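You operate a simulated robot arm through the tools that you are given. There is no shell and no other tool. Be economical: measure what you need, move in short steps, check, and stop when the job is done.

Carry out the task below with a simulated robot arm. There is one attempt and no reset: what you move stays moved.

Task
Push the orange foam cover on the coach microphone and start the base.
Fine: power on, tone knob to HI, level 1.
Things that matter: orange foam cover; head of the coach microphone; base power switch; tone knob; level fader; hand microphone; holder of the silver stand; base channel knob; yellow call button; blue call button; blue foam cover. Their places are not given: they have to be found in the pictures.

The check looks at the end state, three seconds after you hand in, the way a careful person would. Anything else that was tipped, shoved, dropped, spilled or broken makes it a failure. Lids that push on must go on centred and level and be pressed home; caps that screw on are set level and turned clockwise until they are tight.

Robot
A 6-joint arm with a two-finger parallel gripper, fixed in place. Base frame: the origin is at the foot of the arm, x ahead of it, y to its left, z up; the work surface is at about z = 800. Lengths are in mm, angles in rad, forces in N, time in s.
With the tool pointing down near the work surface it reaches from about 260 to 680 mm from the base axis. Its first joint turns from -1.152 to 1.152 rad. Payload 2.9 kg.
Tool frame: the origin (TCP) lies between the finger pads and is the grasp point; the fingertips stand 30 mm ahead of it; z points along the fingers, y is the line along which they close. The gripper opens to 110 mm. The fingers are 20 mm wide and 10 mm thick; the gripper's body (48 by 112 mm) begins 55 mm behind the TCP.
Orientation is told as [roll, pitch, yaw] about the base's x, y, z axes, in that order, counted from this pose: with the fingers straight down and closing along the base's y, the tool's x points along the base's -x, its y along +y and its z along -z.

Tools
- The arm moves only by the tool nudge_tool. Its argument "increments" is text: rows parted by semicolons, each of 7 numbers parted by spaces: the shift along the base's x, y, z in units of 500 mm (1.0 is 500 mm), then the turn, a rotation vector about the base's x, y, z in units of 60 degrees (1.0 is 60 degrees), then the finger opening in mm, from 0 to 110. In form: tx ty tz ax ay az hand; .... A call has 1 to 20 rows; each row is the pose to reach, as a shift and turn from the pose commanded when the call began. A call with a number of a shift or a turn outside -1 to 1 is refused whole. Each row takes 0.2 s and may step no farther than 50 mm and 0.15 rad from the row before; otherwise, or with a gripper value out of range, the whole call is refused. A pose out of reach is approached as far as the arm can. The call stops where the force on the tool passes 40 N (or 10 N more than at its start, if that is more) or the arm is blocked; 0.2 s more then pass. The fingers move at their own pace (about 108 mm/s each) and stop on an object; they squeeze with about 28 N. The grip force told is the motor's: it shows also when the fingers shut on nothing. Time passes only in rows, and 0.2 s behind the last, so rows that repeat a pose let the fingers close. The reply holds the time, the measured pose of the TCP, the force on the tool along the base axes, the opening and the grip force, in the units named above and with some noise, and new pictures: "views" is both (left out), scene, wrist or none.
- Cameras (640 x 400 px; columns grow to the right, rows downward): "scene" is fixed at [14.6, 444.7, 1339.7]; the picture's right is [-1.00, 0.10, 0.00], its down [0.09, 0.93, -0.36] and it looks along [-0.04, -0.36, -0.93] (base axes); focal length 214 px, centre (320, 200). "wrist" rides on the gripper at [-36, 0, -57] in the tool frame; the picture's right is [0.00, -1.00, 0.00], its down [0.97, 0.00, -0.24] and it looks along [0.24, 0.00, 0.97] (tool axes); focal length 218 px, centre (320, 200).
- probe_pixels(camera, pixels): for up to 12 pixels [column, row] of the newest picture of that camera ("zoom" is the newest enlarged one), the place [x, y, z] in the base frame of the surface seen there, good to about 2 mm. The clock stands still meanwhile.
- zoom(camera, box): a new picture of the part [left, top, right, bottom] of that camera's present view, enlarged. The clock stands still meanwhile.
- close_job(): hands the job in; it is judged then, once.

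Work in short steps. Measure before you move; look again where a grasp or a placing could have gone wrong, and mend it. You have 80 turns and 120 pictures in all, those below and enlarged ones among them. Open the gripper and draw the arm clear of the work before you hand the job in, unless the task says otherwise; then end with one line.

The tools are called after ">>>" as name(argument=value, ...) on one line, values as JSON. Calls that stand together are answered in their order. nudge_tool: Moves the arm, as the interface text tells. Its arguments: {"type":"object","properties":{"increments":{"type":"string"},"views":{"type":"string","enum":["both","scene","wrist","none"]}},"required":["increments"]} The other tools are called the same way: probe_pixels (camera, pixels) gives the place of the surface under pixels of a picture; zoom (camera, box) takes an enlarged picture of a part of a camera's view; close_job () hands the job in.

At the start:

```text
time_s: 0.0
eef_pos: [436.8, 66.7, 1179.0]
tcp_rot: [-0.002, 0.001, 0.0]
contact_force: [-0.1, -0.3, 0.3]
width: 110.0
grip_force: 0.0
```

scene: 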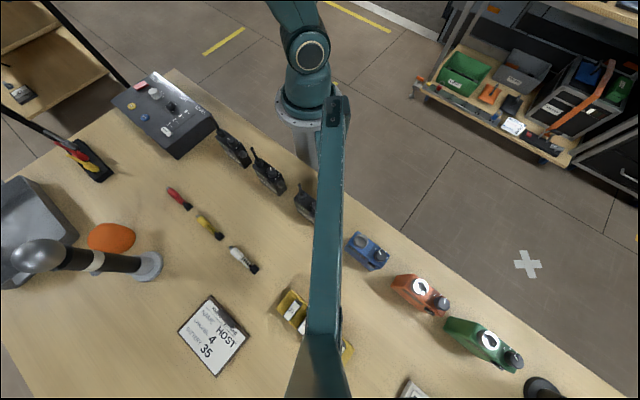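
wrist: 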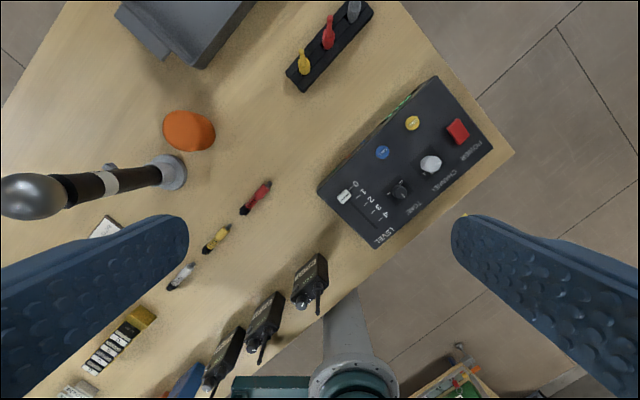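

The scene shows the mic head near (40,257), orange foam at (110,237), and base box at (165,112). I'll enlarge and measure them.

>>> zoom(camera="wrist", box=[300, 60, 520, 260])

>>> zoom(camera="scene", box=[0, 160, 200, 300])

>>> probe_pixels(camera="wrist", pixels=[[457, 131], [465, 125], [430, 165], [398, 190], [344, 197], [412, 123], [382, 152], [190, 130], [170, 125], [210, 135], [30, 195], [170, 172]])

>>> probe_pixels(camera="scene", pixels=[[40, 257], [15, 257], [60, 257], [40, 242], [40, 270], [110, 225], [110, 237], [90, 240], [133, 237], [112, 250], [150, 265], [95, 262]])

```text
2.00 times, centred on (410, 160) of wrist
```

zoom: 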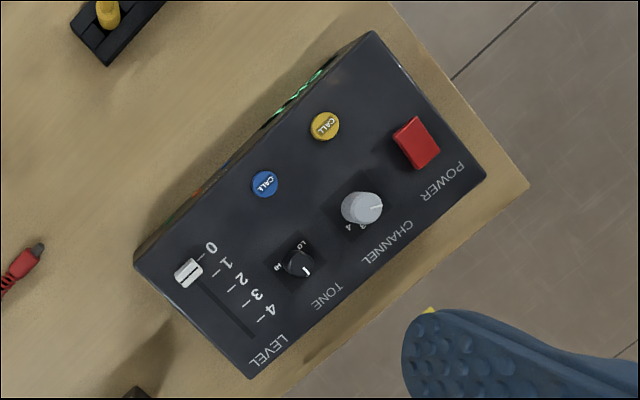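

```text
2.86 times, centred on (100, 230) of scene
```

zoom: 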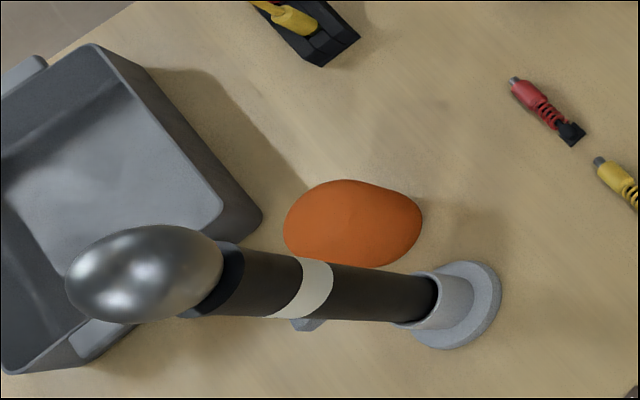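

```text
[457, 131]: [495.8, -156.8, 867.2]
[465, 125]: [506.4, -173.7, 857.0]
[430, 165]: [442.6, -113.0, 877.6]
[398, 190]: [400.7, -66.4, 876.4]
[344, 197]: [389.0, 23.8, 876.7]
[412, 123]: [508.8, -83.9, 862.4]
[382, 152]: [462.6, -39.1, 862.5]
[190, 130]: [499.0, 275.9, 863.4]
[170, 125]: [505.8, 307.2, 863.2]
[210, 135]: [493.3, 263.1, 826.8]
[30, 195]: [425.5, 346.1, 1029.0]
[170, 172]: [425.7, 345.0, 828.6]
```

```text
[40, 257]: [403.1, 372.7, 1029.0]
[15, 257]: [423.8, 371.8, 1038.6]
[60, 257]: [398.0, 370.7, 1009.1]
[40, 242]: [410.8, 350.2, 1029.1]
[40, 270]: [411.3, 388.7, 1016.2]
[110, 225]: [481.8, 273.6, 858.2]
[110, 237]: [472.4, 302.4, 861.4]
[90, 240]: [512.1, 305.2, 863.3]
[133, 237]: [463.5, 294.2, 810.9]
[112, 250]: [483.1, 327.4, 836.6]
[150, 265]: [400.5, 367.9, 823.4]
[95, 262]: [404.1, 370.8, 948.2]
```

The mic stands upright at about (410,370), with its head top around z 1045. The foam is near (480,295). I'll move over the foam and mic at the present height to look at them closely.

>>> nudge_tool(increments="0.033 0.076 0 0 0 0 110; 0.067 0.152 0 0 0 0 110; 0.1 0.228 0 0 0 0 110; 0.133 0.304 0 0 0 0 110; 0.167 0.38 0 0 0 0 110; 0.2 0.456 0 0 0 0 110; 0.2 0.456 0 0 0 0 110")

```text
time_s: 1.6
eef_pos: [531.3, 290.5, 1174.3]
tcp_rot: [0.0, 0.002, 0.0]
contact_force: [-0.8, 0.2, 0.1]
width: 109.8
grip_force: 0.1
out of reach, approached as far as the arm can: row 6, 7
```

scene: 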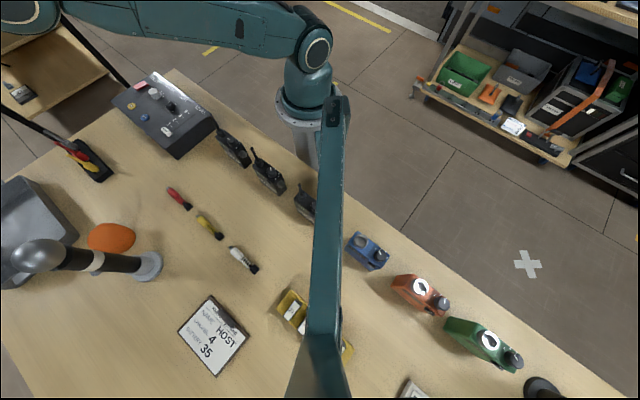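
wrist: 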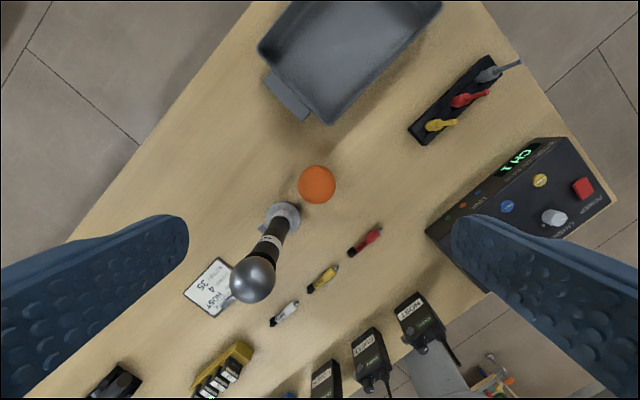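

The foam looks round from above at wrist (317,185), and the mic head is at (253,279). I'll zoom in and measure both, and probe the teal pole in the scene.

>>> zoom(camera="wrist", box=[200, 140, 380, 320])

>>> probe_pixels(camera="wrist", pixels=[[317, 185], [300, 185], [334, 185], [317, 168], [317, 202], [253, 279], [232, 279], [274, 279], [253, 258], [253, 300], [285, 215], [272, 243]])

>>> probe_pixels(camera="scene", pixels=[[333, 130], [330, 200], [325, 300], [336, 100], [110, 228], [88, 238], [135, 238], [110, 250], [540, 385], [72, 257], [64, 257], [80, 257]])

```text
2.22 times, centred on (290, 230) of wrist
```

zoom: 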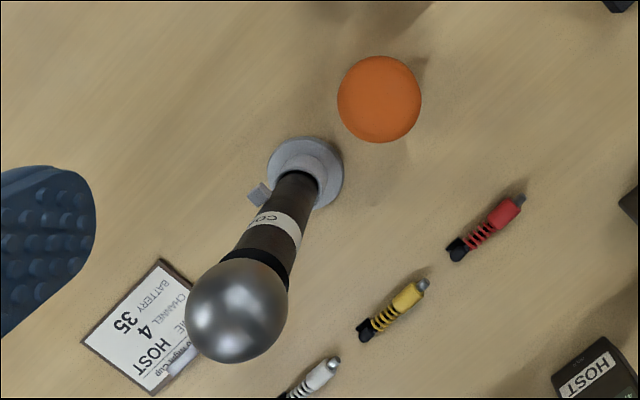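

```text
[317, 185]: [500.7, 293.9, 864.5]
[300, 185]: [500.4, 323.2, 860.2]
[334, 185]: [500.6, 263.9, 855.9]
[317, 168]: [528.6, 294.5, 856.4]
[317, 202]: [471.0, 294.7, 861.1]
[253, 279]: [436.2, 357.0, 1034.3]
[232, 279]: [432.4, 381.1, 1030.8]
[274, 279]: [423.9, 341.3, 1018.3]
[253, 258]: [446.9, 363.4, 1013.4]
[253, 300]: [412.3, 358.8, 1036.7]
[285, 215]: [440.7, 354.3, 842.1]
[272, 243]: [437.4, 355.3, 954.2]
```

```text
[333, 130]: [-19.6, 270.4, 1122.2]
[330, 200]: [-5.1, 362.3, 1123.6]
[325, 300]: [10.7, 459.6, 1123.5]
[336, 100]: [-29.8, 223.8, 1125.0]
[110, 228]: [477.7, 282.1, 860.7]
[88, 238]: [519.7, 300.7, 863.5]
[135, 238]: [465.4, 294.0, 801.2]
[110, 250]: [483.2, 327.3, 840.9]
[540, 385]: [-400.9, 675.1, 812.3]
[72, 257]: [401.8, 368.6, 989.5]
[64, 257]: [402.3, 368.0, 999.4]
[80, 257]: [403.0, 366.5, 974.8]
```

Triangulated values: mic axis about (422,367) with head centre z about 1015 and diameter about 47; foam centre about (499.5,296), z 800–864, diameter about 67. I'll move above the foam and check for clearance from the mic.

>>> nudge_tool(increments="-0.035 0.003 -0.05 0 0 0 110; -0.07 0.003 -0.12 0 0 0 110; -0.07 0.003 -0.18 0 0 0 110; -0.07 0.003 -0.18 0 0 0 110")

```text
time_s: 2.6
eef_pos: [495.3, 291.0, 1082.7]
tcp_rot: [0.002, -0.001, -0.001]
contact_force: [0.1, -0.1, 0.0]
width: 110.0
grip_force: 0.1
```

scene: 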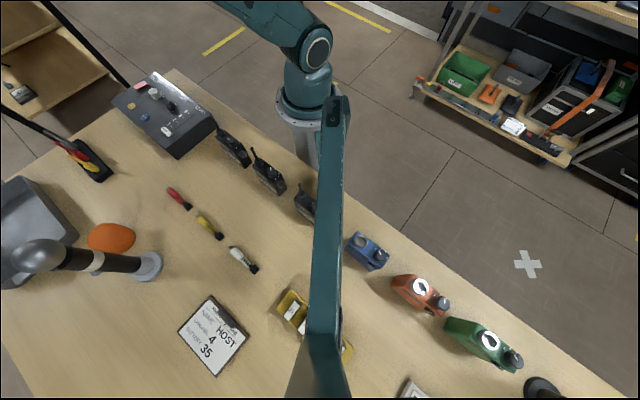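
wrist: 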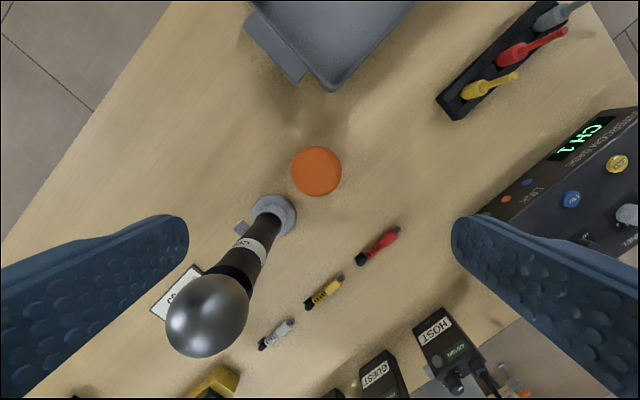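

The foam now measures at about (498.5,296). I'll align above it and descend partway.

>>> nudge_tool(increments="0.006 0.008 -0.08 0 0 0 100; 0.006 0.008 -0.16 0 0 0 100; 0.006 0.008 -0.24 0 0 0 100; 0.006 0.008 -0.3 0 0 0 100; 0.006 0.008 -0.3 0 0 0 100")

```text
time_s: 3.8
eef_pos: [498.9, 295.2, 934.9]
tcp_rot: [0.001, 0.002, 0.0]
contact_force: [-0.1, 0.4, 0.1]
width: 100.2
grip_force: 0.0
```

scene: 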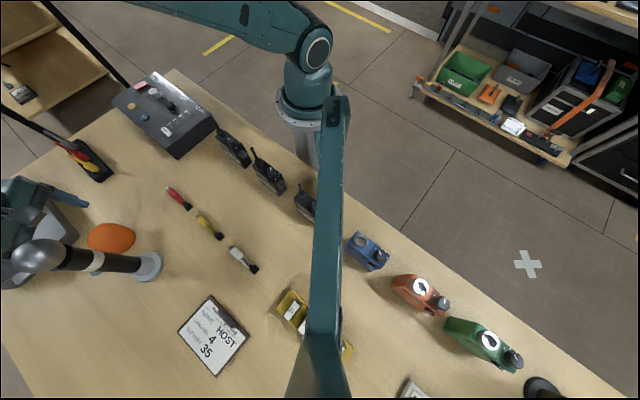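
wrist: 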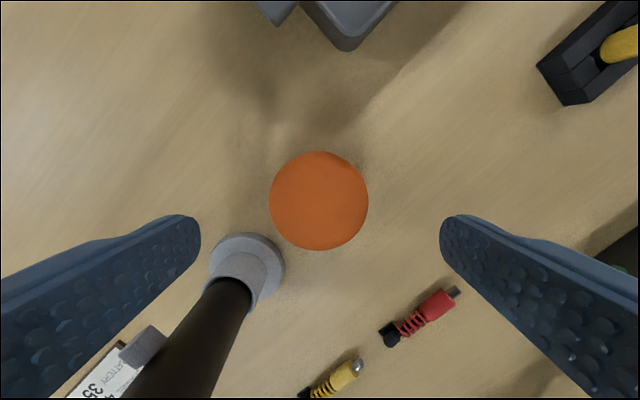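

The view is clear and the foam is centred at (318,200). I'll descend to z about 838 and close on it.

>>> nudge_tool(increments="-0.002 0 -0.07 0 0 0 100; -0.003 0.001 -0.14 0 0 0 100; -0.003 0.001 -0.194 0 0 0 100; -0.003 0.001 -0.194 0 0 0 60; -0.003 0.001 -0.194 0 0 0 40; -0.003 0.001 -0.194 0 0 0 40")

```text
time_s: 5.2
eef_pos: [497.0, 295.6, 838.5]
tcp_rot: [0.0, 0.0, 0.0]
contact_force: [0.4, 0.1, -1.2]
width: 62.9
grip_force: 28.2
```

scene: 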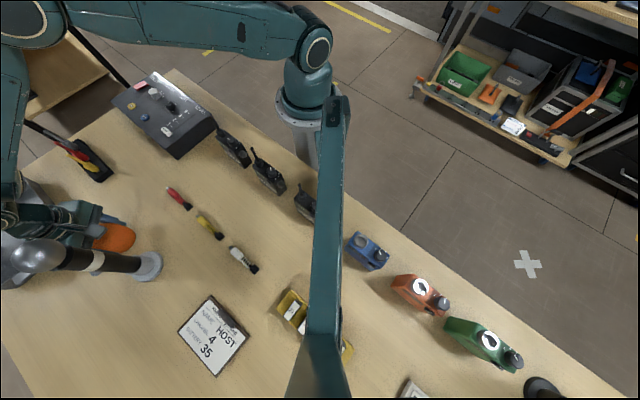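
wrist: 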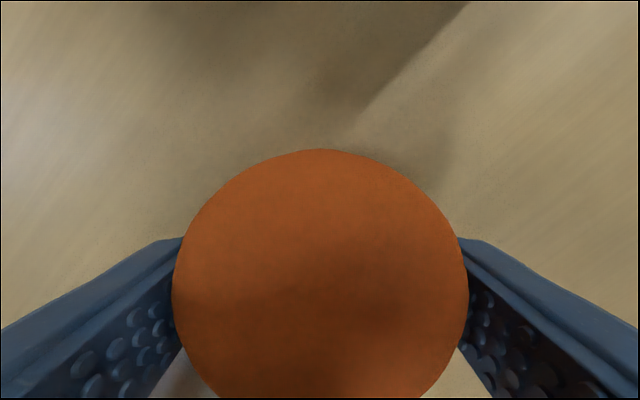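

The foam is gripped at width 63 with 28 N. I'll lift it straight up.

>>> nudge_tool(increments="0 0 0.04 0 0 0 40; 0 0 0.12 0 0 0 40; 0 0 0.2 0 0 0 40; 0 0 0.28 0 0 0 40; 0 0 0.36 0 0 0 40; 0 0 0.44 0 0 0 40; 0 0 0.53 0 0 0 40; 0 0 0.53 0 0 0 40")

```text
time_s: 7.0
eef_pos: [497.7, 298.0, 1102.6]
tcp_rot: [0.001, -0.001, 0.001]
contact_force: [-0.8, 0.3, -0.3]
width: 63.0
grip_force: 27.8
```

scene: 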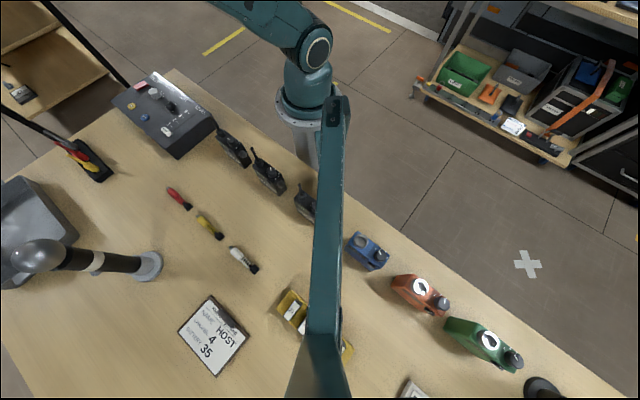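
wrist: 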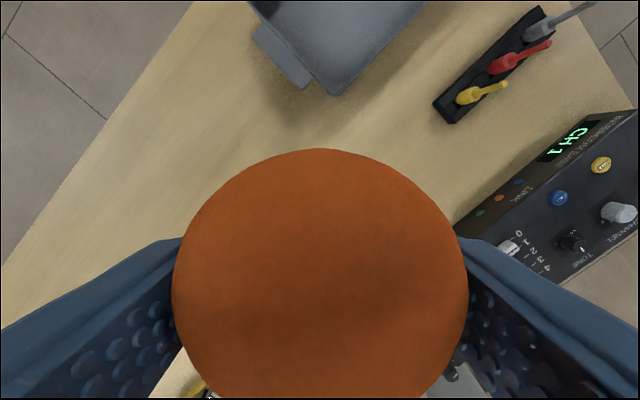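

Head axis estimate is (422,367). I'll move over it at this height, where the foam bottom at about 1065 clears the 1040 head top.

>>> nudge_tool(increments="-0.05 0.047 0.01 0 0 0 40; -0.1 0.094 0.01 0 0 0 40; -0.15 0.14 0.01 0 0 0 40; -0.15 0.14 0 0 0 0 40; -0.15 0.14 0 0 0 0 40")

>>> zoom(camera="scene", box=[0, 180, 160, 300])

```text
time_s: 8.2
eef_pos: [423.1, 367.5, 1103.2]
tcp_rot: [0.001, -0.001, 0.002]
contact_force: [0.7, 0.8, 0.0]
width: 62.7
grip_force: 27.7
```

scene: 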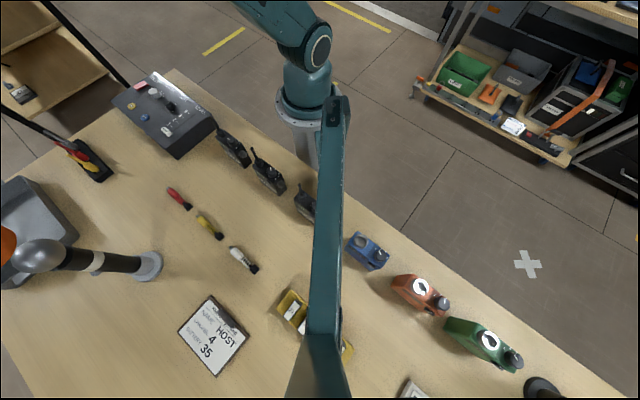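
wrist: 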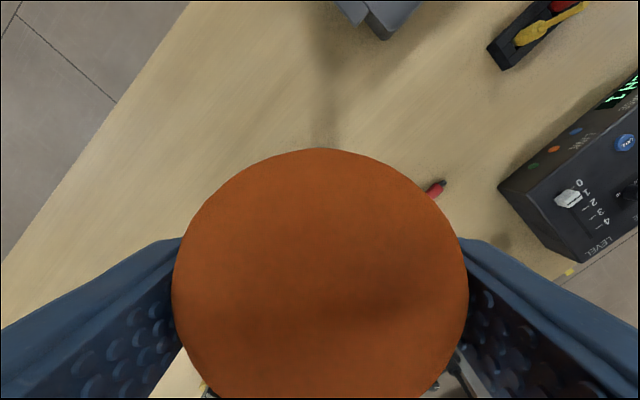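

```text
3.33 times, centred on (80, 240) of scene
```

zoom: 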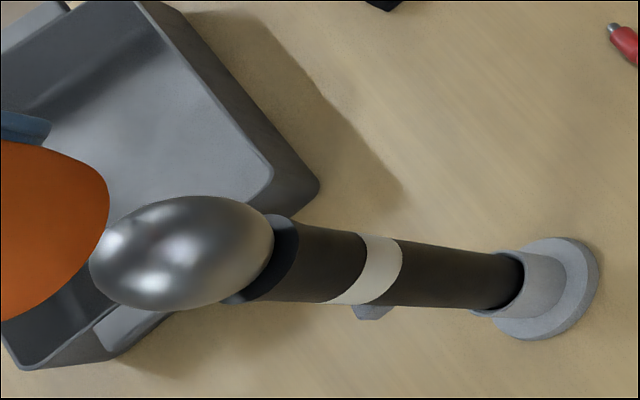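

Alignment looks good. I'll lower slowly toward the head, watching the force.

>>> nudge_tool(increments="-0.001 -0.001 -0.03 0 0 0 40; -0.001 -0.001 -0.05 0 0 0 40; -0.001 -0.001 -0.06 0 0 0 40; -0.001 -0.001 -0.07 0 0 0 40; -0.001 -0.001 -0.08 0 0 0 40; -0.001 -0.001 -0.09 0 0 0 40; -0.001 -0.001 -0.1 0 0 0 40", views="scene")

>>> zoom(camera="scene", box=[0, 180, 160, 300])

```text
time_s: 9.8
eef_pos: [422.6, 365.9, 1053.1]
tcp_rot: [-0.001, -0.001, 0.001]
contact_force: [-0.5, -0.2, 0.1]
width: 62.8
grip_force: 28.2
```

scene: 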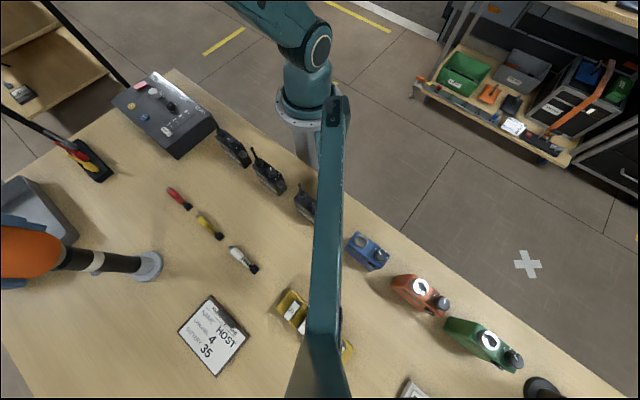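

```text
3.33 times, centred on (80, 240) of scene
```

zoom: 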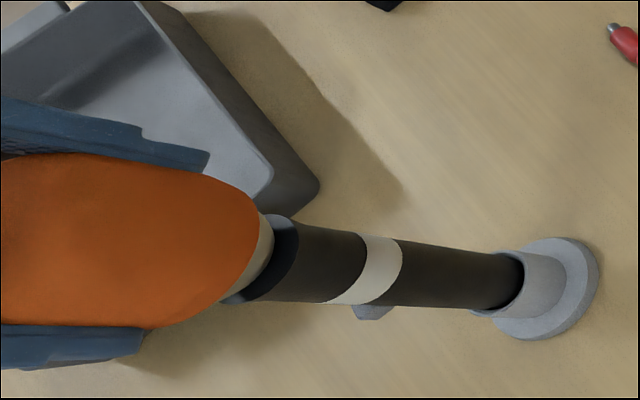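

The foam is over most of the head with no force yet. I'll continue in fine steps until resistance.

>>> nudge_tool(increments="0 0.001 -0.006 0 0 0 40; 0 0.001 -0.012 0 0 0 40; 0 0.001 -0.018 0 0 0 40; 0 0.001 -0.024 0 0 0 40; 0 0.001 -0.03 0 0 0 40; 0 0.001 -0.03 0 0 0 40", views="none")

>>> zoom(camera="scene", box=[0, 180, 160, 300])

```text
time_s: 11.2
eef_pos: [423.4, 365.7, 1038.4]
tcp_rot: [0.001, 0.0, 0.001]
contact_force: [0.4, -0.2, 1.1]
width: 62.7
grip_force: 27.5
```

```text
3.33 times, centred on (80, 240) of scene
```

zoom: 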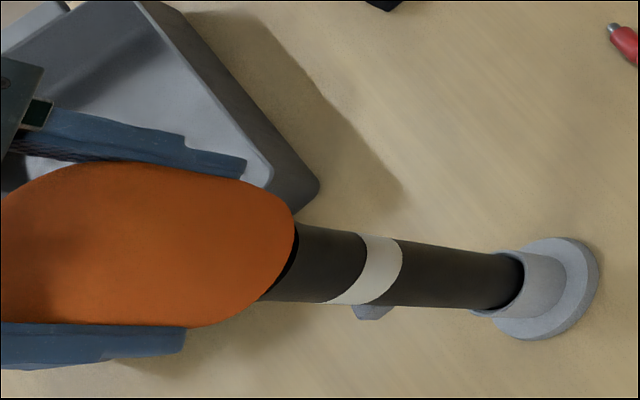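

Still no resistance, with the foam bottom near z 1000. I'll continue in fine steps.

>>> nudge_tool(increments="0 0.001 -0.004 0 0 0 40; 0 0.001 -0.008 0 0 0 40; 0 0.001 -0.012 0 0 0 40; 0 0.001 -0.016 0 0 0 40; 0 0.001 -0.02 0 0 0 40; 0 0.001 -0.02 0 0 0 40", views="none")

>>> zoom(camera="scene", box=[0, 180, 160, 300])

```text
time_s: 12.6
eef_pos: [422.0, 366.9, 1027.2]
tcp_rot: [-0.001, 0.003, 0.0]
contact_force: [0.0, 1.3, -3.4]
width: 62.7
grip_force: 28.3
```

```text
3.33 times, centred on (80, 240) of scene
```

zoom: 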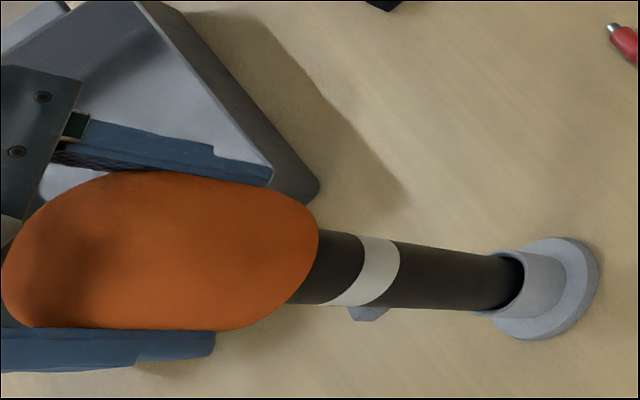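

A first contact force of about 3 N appeared. I'll press on in 1.5 mm steps.

>>> nudge_tool(increments="0 0 -0.003 0 0 0 40; 0 0 -0.006 0 0 0 40; 0 0 -0.009 0 0 0 40; 0 0 -0.012 0 0 0 40; 0 0 -0.012 0 0 0 40", views="none")

>>> zoom(camera="scene", box=[0, 180, 160, 300])

```text
time_s: 13.8
eef_pos: [423.0, 366.3, 1021.2]
tcp_rot: [0.002, -0.001, -0.001]
contact_force: [-0.7, 0.6, 7.7]
width: 63.0
grip_force: 28.3
```

```text
3.33 times, centred on (80, 240) of scene
```

zoom: 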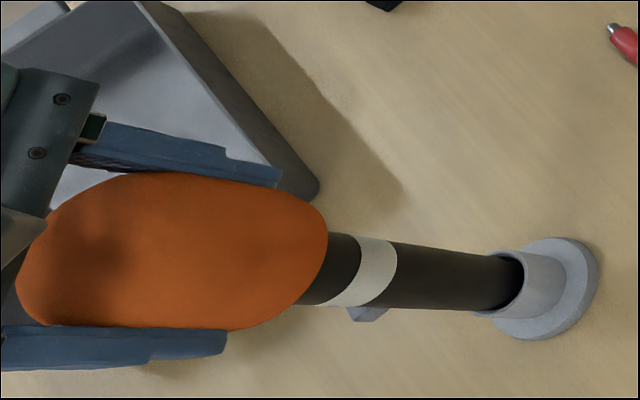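

Resistance is 7.7 N now. I'll push a little more, within the 40 N limit.

>>> nudge_tool(increments="0 0 -0.003 0 0 0 40; 0 0 -0.006 0 0 0 40; 0 0 -0.009 0 0 0 40; 0 0 -0.012 0 0 0 40; 0 0 -0.012 0 0 0 40", views="none")

>>> zoom(camera="scene", box=[0, 180, 160, 300])

```text
time_s: 15.0
eef_pos: [421.5, 366.4, 1019.7]
tcp_rot: [0.004, -0.006, -0.001]
contact_force: [0.3, -0.5, 32.1]
width: 63.0
grip_force: 28.6
```

```text
3.33 times, centred on (80, 240) of scene
```

zoom: 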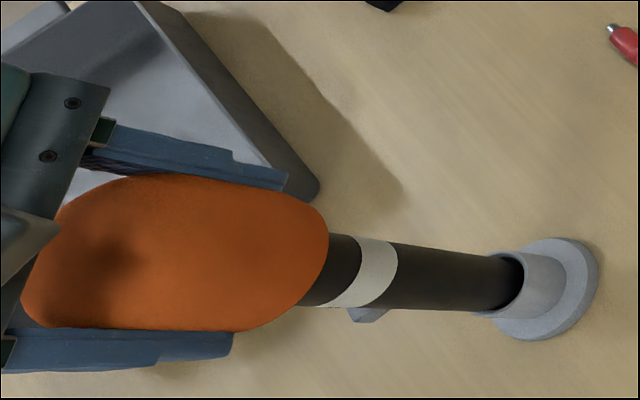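

The force reached 32 N with the foam no longer advancing, so it is bottomed out. I'll unload the force and open the fingers.

>>> nudge_tool(increments="0 0 0.006 0 0 0 40; 0 0 0.006 0 0 0 75; 0 0 0.006 0 0 0 105; 0 0 0.006 0 0 0 110; 0 0 0.006 0 0 0 110")

>>> zoom(camera="scene", box=[0, 180, 160, 300])

```text
time_s: 16.2
eef_pos: [422.8, 367.2, 1019.3]
tcp_rot: [0.0, 0.0, 0.0]
contact_force: [-0.3, 0.4, 0.4]
width: 110.1
grip_force: 0.0
```

scene: 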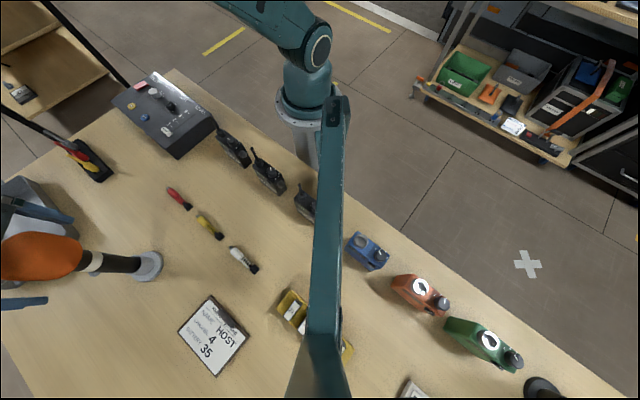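
wrist: 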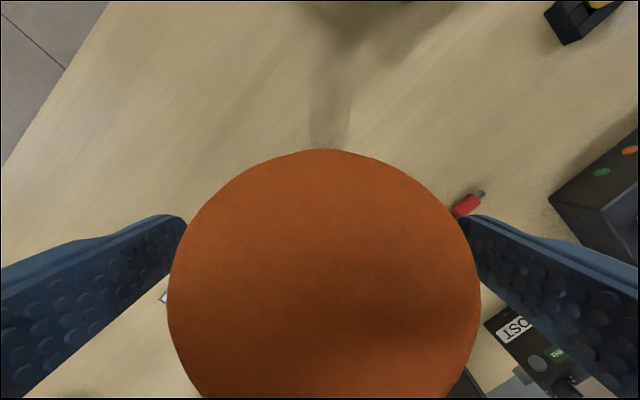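

```text
3.33 times, centred on (80, 240) of scene
```

zoom: 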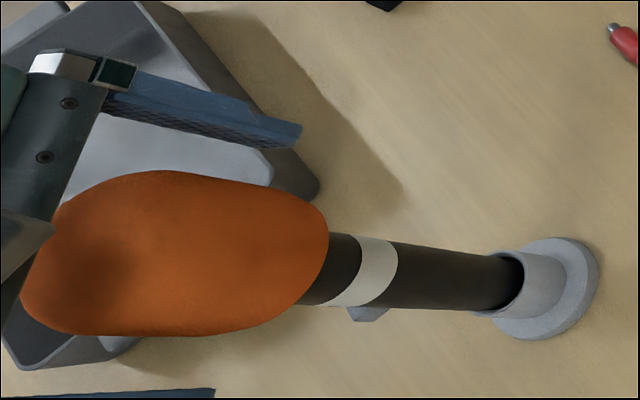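

Released; the foam stays on the head, level. I'll retreat upward and inspect from above.

>>> nudge_tool(increments="0 0 0.06 0 0 0 110; 0 0 0.14 0 0 0 110; 0 0 0.22 0 0 0 110; 0 0 0.3 0 0 0 110; 0.06 0 0.34 0 0 0 110; 0.06 0 0.34 0 0 0 110")

>>> probe_pixels(camera="scene", pixels=[[30, 255], [10, 255], [60, 257], [76, 260], [95, 262]])

>>> zoom(camera="scene", box=[0, 180, 160, 300])

```text
time_s: 17.6
eef_pos: [454.3, 365.9, 1189.5]
tcp_rot: [-0.002, 0.003, -0.001]
contact_force: [-0.4, -0.1, -0.8]
width: 110.0
grip_force: 0.0
```

scene: 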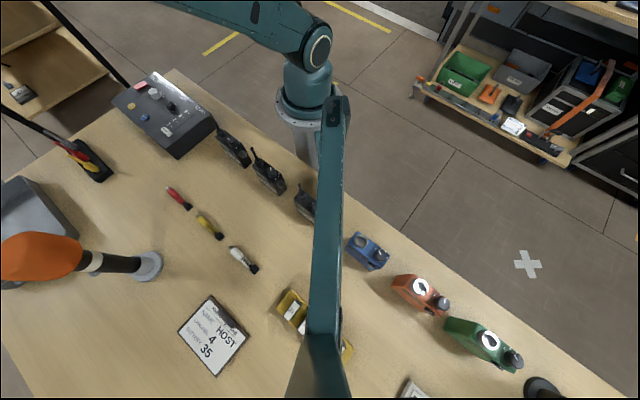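
wrist: 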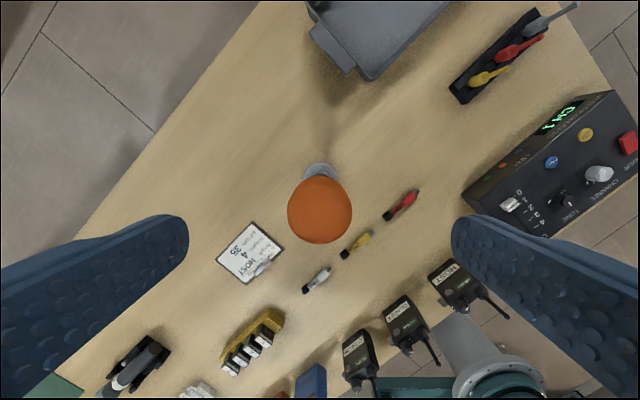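

```text
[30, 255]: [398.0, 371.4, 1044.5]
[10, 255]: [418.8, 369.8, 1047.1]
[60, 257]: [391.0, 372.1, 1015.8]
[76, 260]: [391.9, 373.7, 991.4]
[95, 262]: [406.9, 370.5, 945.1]
```

```text
3.33 times, centred on (80, 240) of scene
```

zoom: 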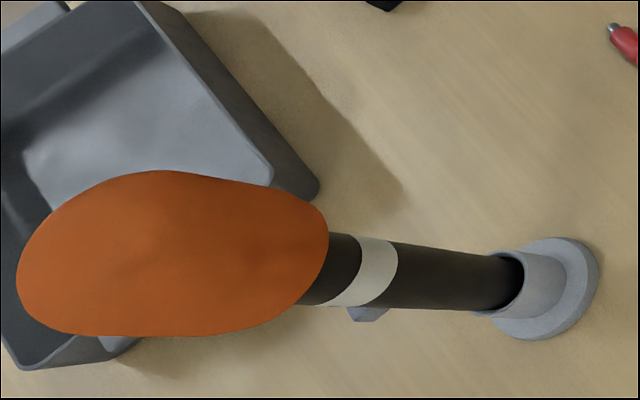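

The cover sits fully on the head, with its top at z 1047 and its edge past the collar. Now I move over the base unit to inspect the controls.

>>> nudge_tool(increments="0 -0.09 0 0 0 0 110; 0 -0.18 0 0 0 0 110; 0 -0.27 0 0 0 0 80; 0 -0.36 0 0 0 0 50; 0 -0.45 -0.03 0 0 0 20; 0.01 -0.54 -0.06 0 0 0 0; 0.02 -0.63 -0.1 0 0 0 0; 0.02 -0.72 -0.15 0 0 0 0; 0.02 -0.8 -0.21 0 0 0 0; 0.02 -0.85 -0.27 0 0 0 0; 0.02 -0.85 -0.27 0 0 0 0")

>>> zoom(camera="wrist", box=[160, 50, 480, 250])

```text
refused: row 8 steps farther than a row can; nothing moved
```

```text
2.00 times, centred on (320, 150) of wrist
```

zoom: 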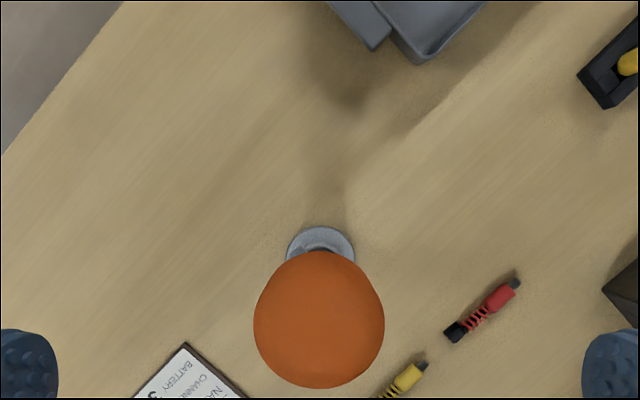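

That call was refused for step size, so I'll repeat it with smaller steps.

>>> nudge_tool(increments="0 -0.09 0 0 0 0 110; 0 -0.18 0 0 0 0 110; 0 -0.27 0 0 0 0 80; 0 -0.36 0 0 0 0 50; 0 -0.44 -0.03 0 0 0 20; 0.01 -0.52 -0.06 0 0 0 0; 0.02 -0.6 -0.1 0 0 0 0; 0.02 -0.68 -0.14 0 0 0 0; 0.02 -0.75 -0.19 0 0 0 0; 0.02 -0.82 -0.24 0 0 0 0; 0.02 -0.85 -0.27 0 0 0 0; 0.02 -0.85 -0.27 0 0 0 0")

>>> zoom(camera="wrist", box=[160, 50, 480, 250])

```text
time_s: 20.2
eef_pos: [461.5, -54.9, 1053.2]
tcp_rot: [0.001, 0.001, -0.001]
contact_force: [-0.5, 0.4, -0.3]
width: 0.1
grip_force: 27.9
```

scene: 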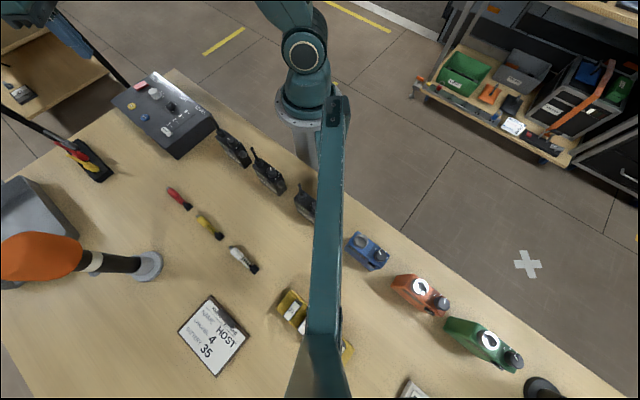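
wrist: 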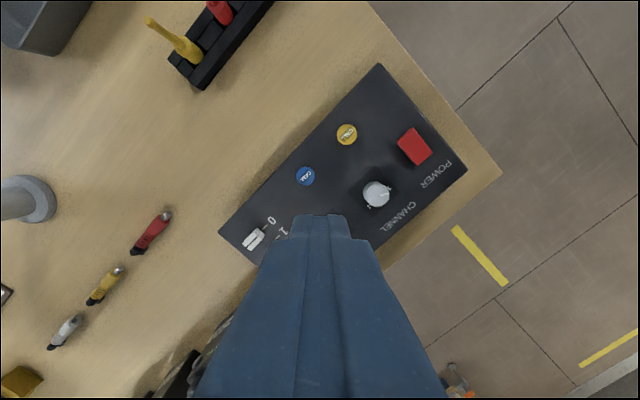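

```text
2.00 times, centred on (320, 150) of wrist
```

zoom: 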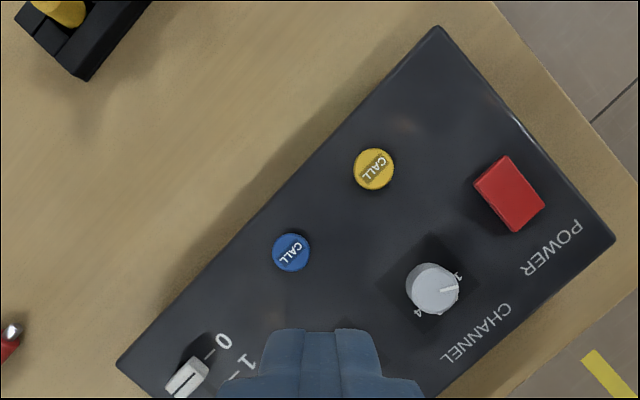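

The box long side runs diagonally, with the red power switch at (415,147). I need a closer view of the rocker's state, so I'll open the fingers and bring the camera near it.

>>> nudge_tool(increments="0.02 -0.07 -0.06 0 0 0 110; 0.04 -0.14 -0.12 0 0 0 110; 0.066 -0.2 -0.18 0 0 0 110; 0.066 -0.21 -0.2 0 0 0 110; 0.066 -0.21 -0.2 0 0 0 110")

>>> zoom(camera="wrist", box=[210, 120, 370, 220])

```text
time_s: 21.4
eef_pos: [494.3, -162.9, 952.3]
tcp_rot: [0.0, -0.001, 0.001]
contact_force: [0.3, -0.6, -1.0]
width: 110.0
grip_force: 0.0
```

scene: 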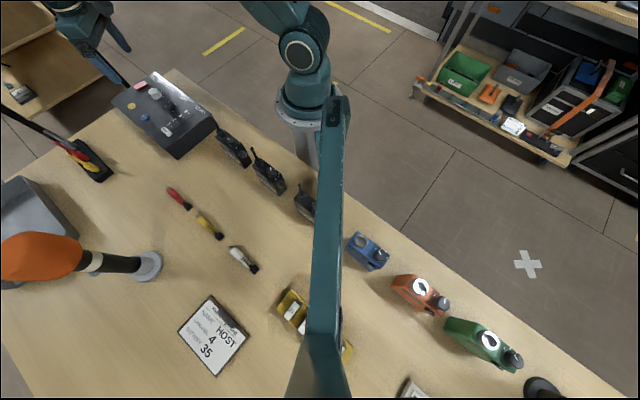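
wrist: 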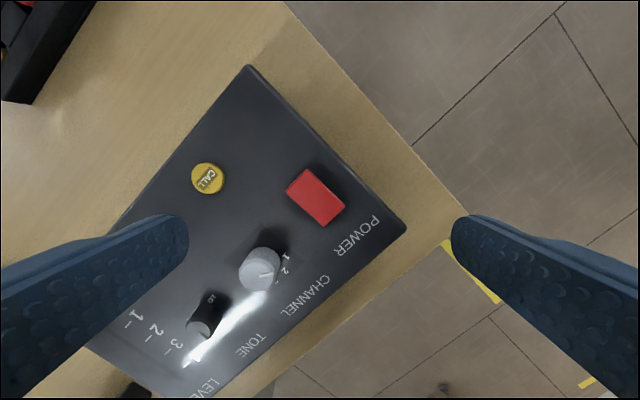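

```text
4.00 times, centred on (290, 170) of wrist
```

zoom: 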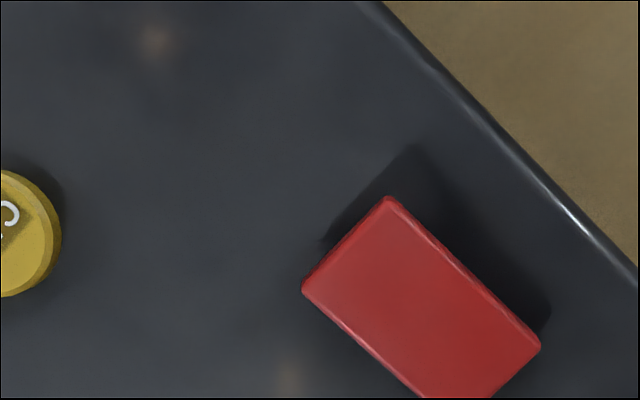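

I'll zoom in on the rocker with better centring and probe the heights of its ends.

>>> zoom(camera="wrist", box=[265, 155, 385, 245])

>>> probe_pixels(camera="wrist", pixels=[[306, 174], [293, 188], [298, 182], [303, 185], [310, 191], [315, 197], [320, 203], [325, 209], [330, 213], [326, 221], [339, 208], [350, 222]])

>>> zoom(camera="wrist", box=[90, 220, 330, 370])

```text
4.44 times, centred on (325, 200) of wrist
```

zoom: 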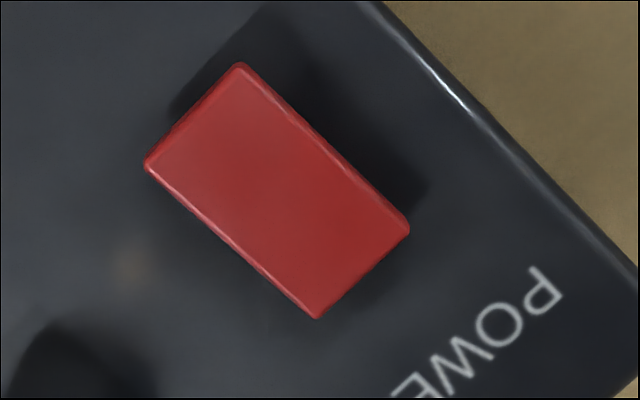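

```text
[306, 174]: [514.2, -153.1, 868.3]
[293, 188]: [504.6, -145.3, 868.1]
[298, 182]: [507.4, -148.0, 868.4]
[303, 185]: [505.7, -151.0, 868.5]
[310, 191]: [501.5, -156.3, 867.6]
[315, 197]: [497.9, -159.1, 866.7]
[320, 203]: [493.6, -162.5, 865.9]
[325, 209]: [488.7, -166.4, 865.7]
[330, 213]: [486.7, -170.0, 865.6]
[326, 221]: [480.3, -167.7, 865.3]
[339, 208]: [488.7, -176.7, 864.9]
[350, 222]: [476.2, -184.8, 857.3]
```

```text
2.67 times, centred on (210, 295) of wrist
```

zoom: 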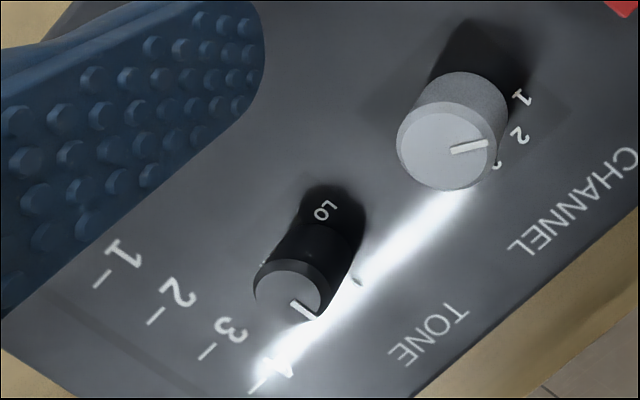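

Rocker: the front end, about (509,-149), is raised at 868, and the label end, about (484,-172), is lower at 865. Before pressing, I'll look at the front display and LEDs to know the present power state.

>>> nudge_tool(increments="0.02 0.04 0.07 0 0 0 110; 0.05 0.1 0.13 0 0 0 110; 0.08 0.17 0.17 0 0 0 110; 0.1 0.25 0.2 0 0 0 110; 0.12 0.33 0.2 0 0 0 110; 0.13 0.4 0.2 0 0 0 110; 0.13 0.44 0.2 0 0 0 110; 0.13 0.44 0.2 0 0 0 110", views="wrist")

>>> zoom(camera="wrist", box=[250, 120, 490, 270])

```text
time_s: 23.2
eef_pos: [562.4, 56.4, 1053.5]
tcp_rot: [0.0, 0.0, 0.0]
contact_force: [0.3, 0.2, -0.2]
width: 109.9
grip_force: 0.1
```

wrist: 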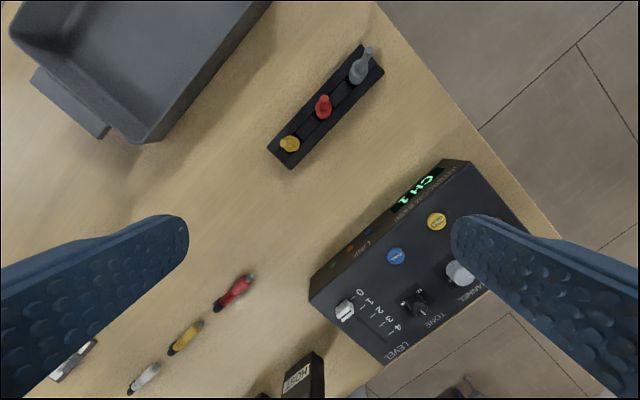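

```text
2.67 times, centred on (370, 195) of wrist
```

zoom: 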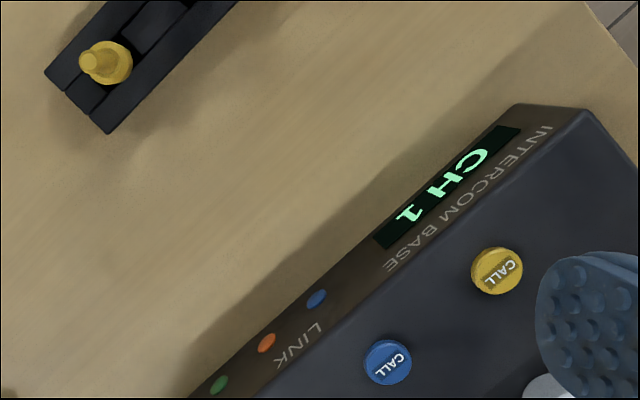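

The display looks unchanging, so the rocker position is what I'll judge by. I'll move closed fingers over the raised front end of the rocker at (505.5,-150.6).

>>> nudge_tool(increments="-0.02 -0.07 0 0 0 0 80; -0.04 -0.15 -0.02 0 0 0 40; -0.06 -0.23 -0.05 0 0 0 0; -0.08 -0.3 -0.1 0 0 0 0; -0.1 -0.36 -0.15 0 0 0 0; -0.11 -0.41 -0.2 0 0 0 0; -0.11 -0.417 -0.25 0 0 0 0; -0.11 -0.417 -0.25 0 0 0 0; -0.11 -0.417 -0.25 0 0 0 0", views="wrist")

```text
time_s: 25.2
eef_pos: [504.7, -154.0, 928.7]
tcp_rot: [0.001, 0.0, 0.0]
contact_force: [-0.6, 0.0, 0.3]
width: 0.0
grip_force: 28.3
```

wrist: 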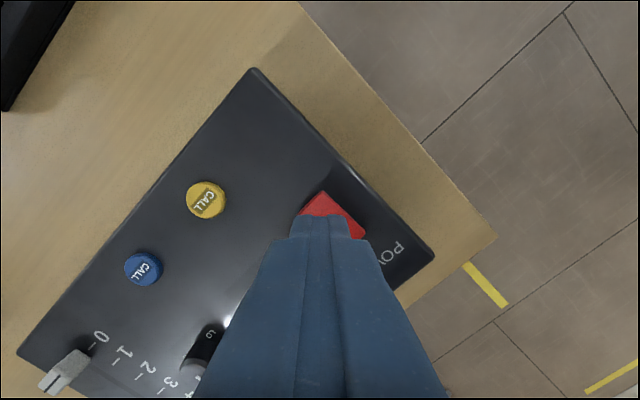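

Positioned over the switch at z 929. I'll descend to just above the rocker, then press in fine steps.

>>> nudge_tool(increments="0.001 0.003 -0.025 0 0 0 0; 0.002 0.004 -0.05 0 0 0 0; 0.002 0.004 -0.058 0 0 0 0; 0.002 0.004 -0.061 0 0 0 0; 0.002 0.004 -0.064 0 0 0 0; 0.002 0.004 -0.067 0 0 0 0; 0.002 0.004 -0.07 0 0 0 0; 0.002 0.004 -0.07 0 0 0 0", views="none")

```text
time_s: 27.0
eef_pos: [506.2, -148.7, 896.2]
tcp_rot: [-0.003, -0.005, 0.002]
contact_force: [-3.5, 7.9, 24.4]
width: 0.0
grip_force: 28.1
```

Contact at 24 N with the tip at about 866. I'll back off and check the rocker's tilt.

>>> nudge_tool(increments="0 0 0.03 0 0 0 0; -0.02 -0.02 0.1 0 0 0 60; -0.024 -0.024 0.11 0 0 0 110; -0.024 -0.024 0.11 0 0 0 110; -0.024 -0.024 0.11 0 0 0 110", views="wrist")

>>> zoom(camera="wrist", box=[265, 155, 385, 245])

>>> probe_pixels(camera="wrist", pixels=[[306, 178], [300, 182], [303, 185], [310, 191], [315, 197], [320, 203], [325, 209], [330, 213], [326, 218], [337, 208]])

```text
time_s: 28.2
eef_pos: [494.2, -160.5, 950.6]
tcp_rot: [0.001, 0.0, 0.001]
contact_force: [0.4, -0.8, -0.2]
width: 110.2
grip_force: 0.0
```

wrist: 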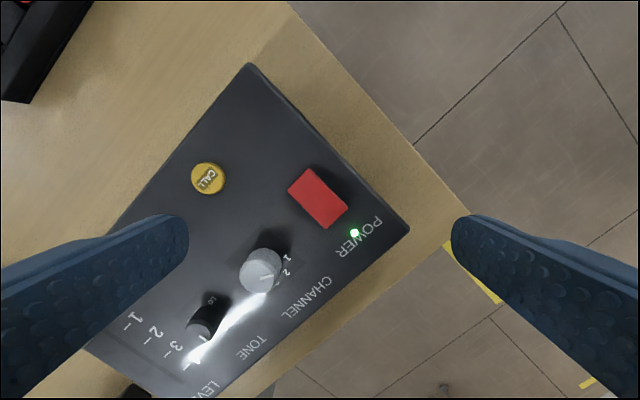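

```text
4.44 times, centred on (325, 200) of wrist
```

zoom: 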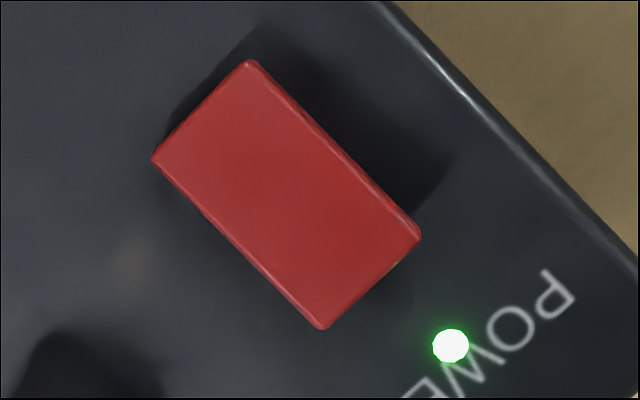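

```text
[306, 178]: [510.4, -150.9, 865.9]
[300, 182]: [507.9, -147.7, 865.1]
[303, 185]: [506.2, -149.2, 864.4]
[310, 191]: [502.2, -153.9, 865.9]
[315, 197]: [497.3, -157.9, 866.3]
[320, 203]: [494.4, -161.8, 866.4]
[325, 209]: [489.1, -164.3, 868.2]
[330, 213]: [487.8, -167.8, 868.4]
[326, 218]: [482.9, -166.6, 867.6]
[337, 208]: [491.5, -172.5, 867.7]
```

A green power LED is lit and the rocker has flipped, so power is on. Next I'll look closely at the tone knob and fader from above.

>>> nudge_tool(increments="-0.04 0.06 0.02 0 0 0 110; -0.08 0.12 0.02 0 0 0 110; -0.12 0.18 0.02 0 0 0 110; -0.16 0.23 0.02 0 0 0 110; -0.18 0.26 0.02 0 0 0 110; -0.18 0.26 0.02 0 0 0 110", views="wrist")

>>> zoom(camera="wrist", box=[200, 120, 440, 270])

```text
time_s: 29.6
eef_pos: [405.8, -31.8, 960.6]
tcp_rot: [0.0, 0.0, 0.001]
contact_force: [1.1, -1.3, 0.0]
width: 110.2
grip_force: 0.0
```

wrist: 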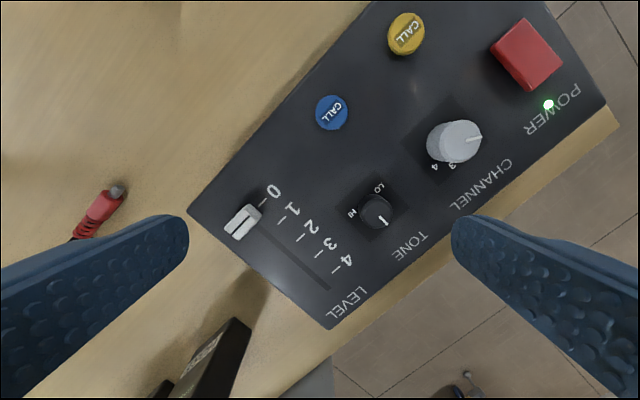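

```text
2.67 times, centred on (320, 195) of wrist
```

zoom: 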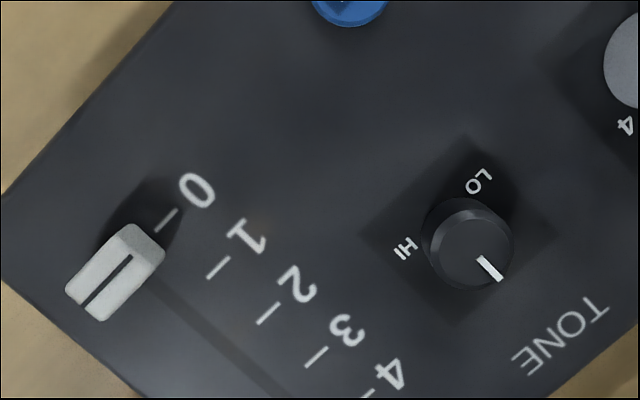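

Reader orientation: the tone pointer is at 12 o'clock (image lower-right), LO at 8 o'clock and HI at 4 o'clock, so it needs about 117° clockwise. I'll probe the knob, labels and fader.

>>> probe_pixels(camera="wrist", pixels=[[375, 212], [379, 216], [384, 221], [351, 215], [379, 190], [372, 206], [244, 222], [230, 232], [255, 212], [261, 201], [282, 220], [300, 238]])

>>> zoom(camera="wrist", box=[325, 165, 421, 245])

>>> zoom(camera="wrist", box=[205, 165, 325, 265])

```text
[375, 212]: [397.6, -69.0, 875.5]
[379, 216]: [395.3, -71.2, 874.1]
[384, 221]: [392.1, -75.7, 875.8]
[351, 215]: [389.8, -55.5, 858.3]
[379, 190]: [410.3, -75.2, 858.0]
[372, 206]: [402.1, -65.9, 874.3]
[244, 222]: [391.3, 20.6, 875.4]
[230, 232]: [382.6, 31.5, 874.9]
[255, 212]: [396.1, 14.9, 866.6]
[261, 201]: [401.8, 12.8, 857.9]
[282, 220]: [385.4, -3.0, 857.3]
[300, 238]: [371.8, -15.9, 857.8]
```

```text
5.00 times, centred on (373, 205) of wrist
```

zoom: 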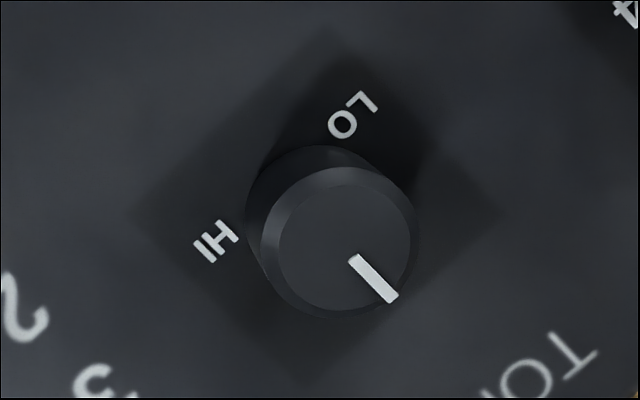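

```text
4.00 times, centred on (265, 215) of wrist
```

zoom: 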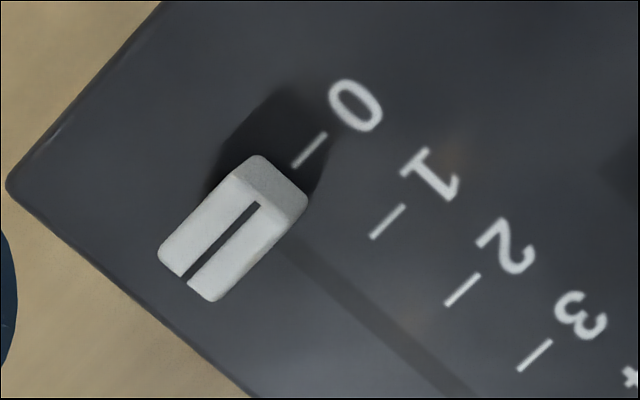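

Knob axis is about (397.6,-69.7), top z 876. I'll go above it, pre-turn the gripper +57°, and set the opening to 42.

>>> nudge_tool(increments="-0.003 -0.01 0 0 0 0.13 90; -0.006 -0.02 0 0 0 0.26 42; -0.009 -0.03 0 0 0 0.4 42; -0.012 -0.045 0 0 0 0.54 42; -0.015 -0.06 0 0 0 0.68 42; -0.0165 -0.0755 0 0 0 0.82 42; -0.0165 -0.0755 -0.03 0 0 0.95 42; -0.0165 -0.0755 -0.05 0 0 0.95 42; -0.0165 -0.0755 -0.05 0 0 0.95 42", views="wrist")

>>> zoom(camera="wrist", box=[240, 170, 400, 270])

```text
time_s: 31.6
eef_pos: [396.5, -70.5, 934.9]
tcp_rot: [-0.001, -0.001, 0.997]
contact_force: [0.4, -0.2, 0.3]
width: 42.1
grip_force: 0.1
```

wrist: 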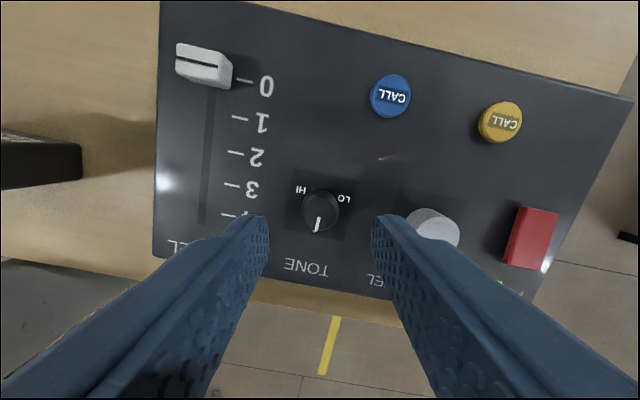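

```text
4.00 times, centred on (320, 220) of wrist
```

zoom: 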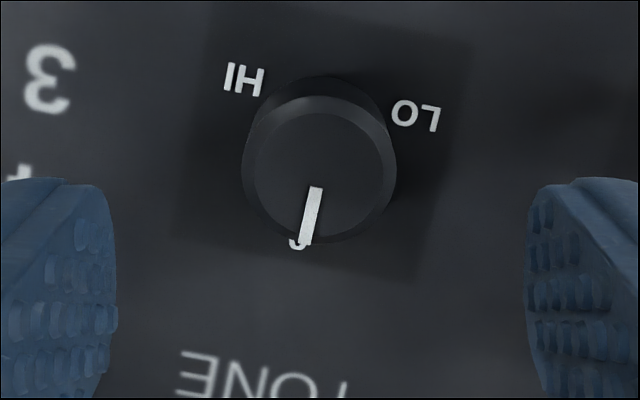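

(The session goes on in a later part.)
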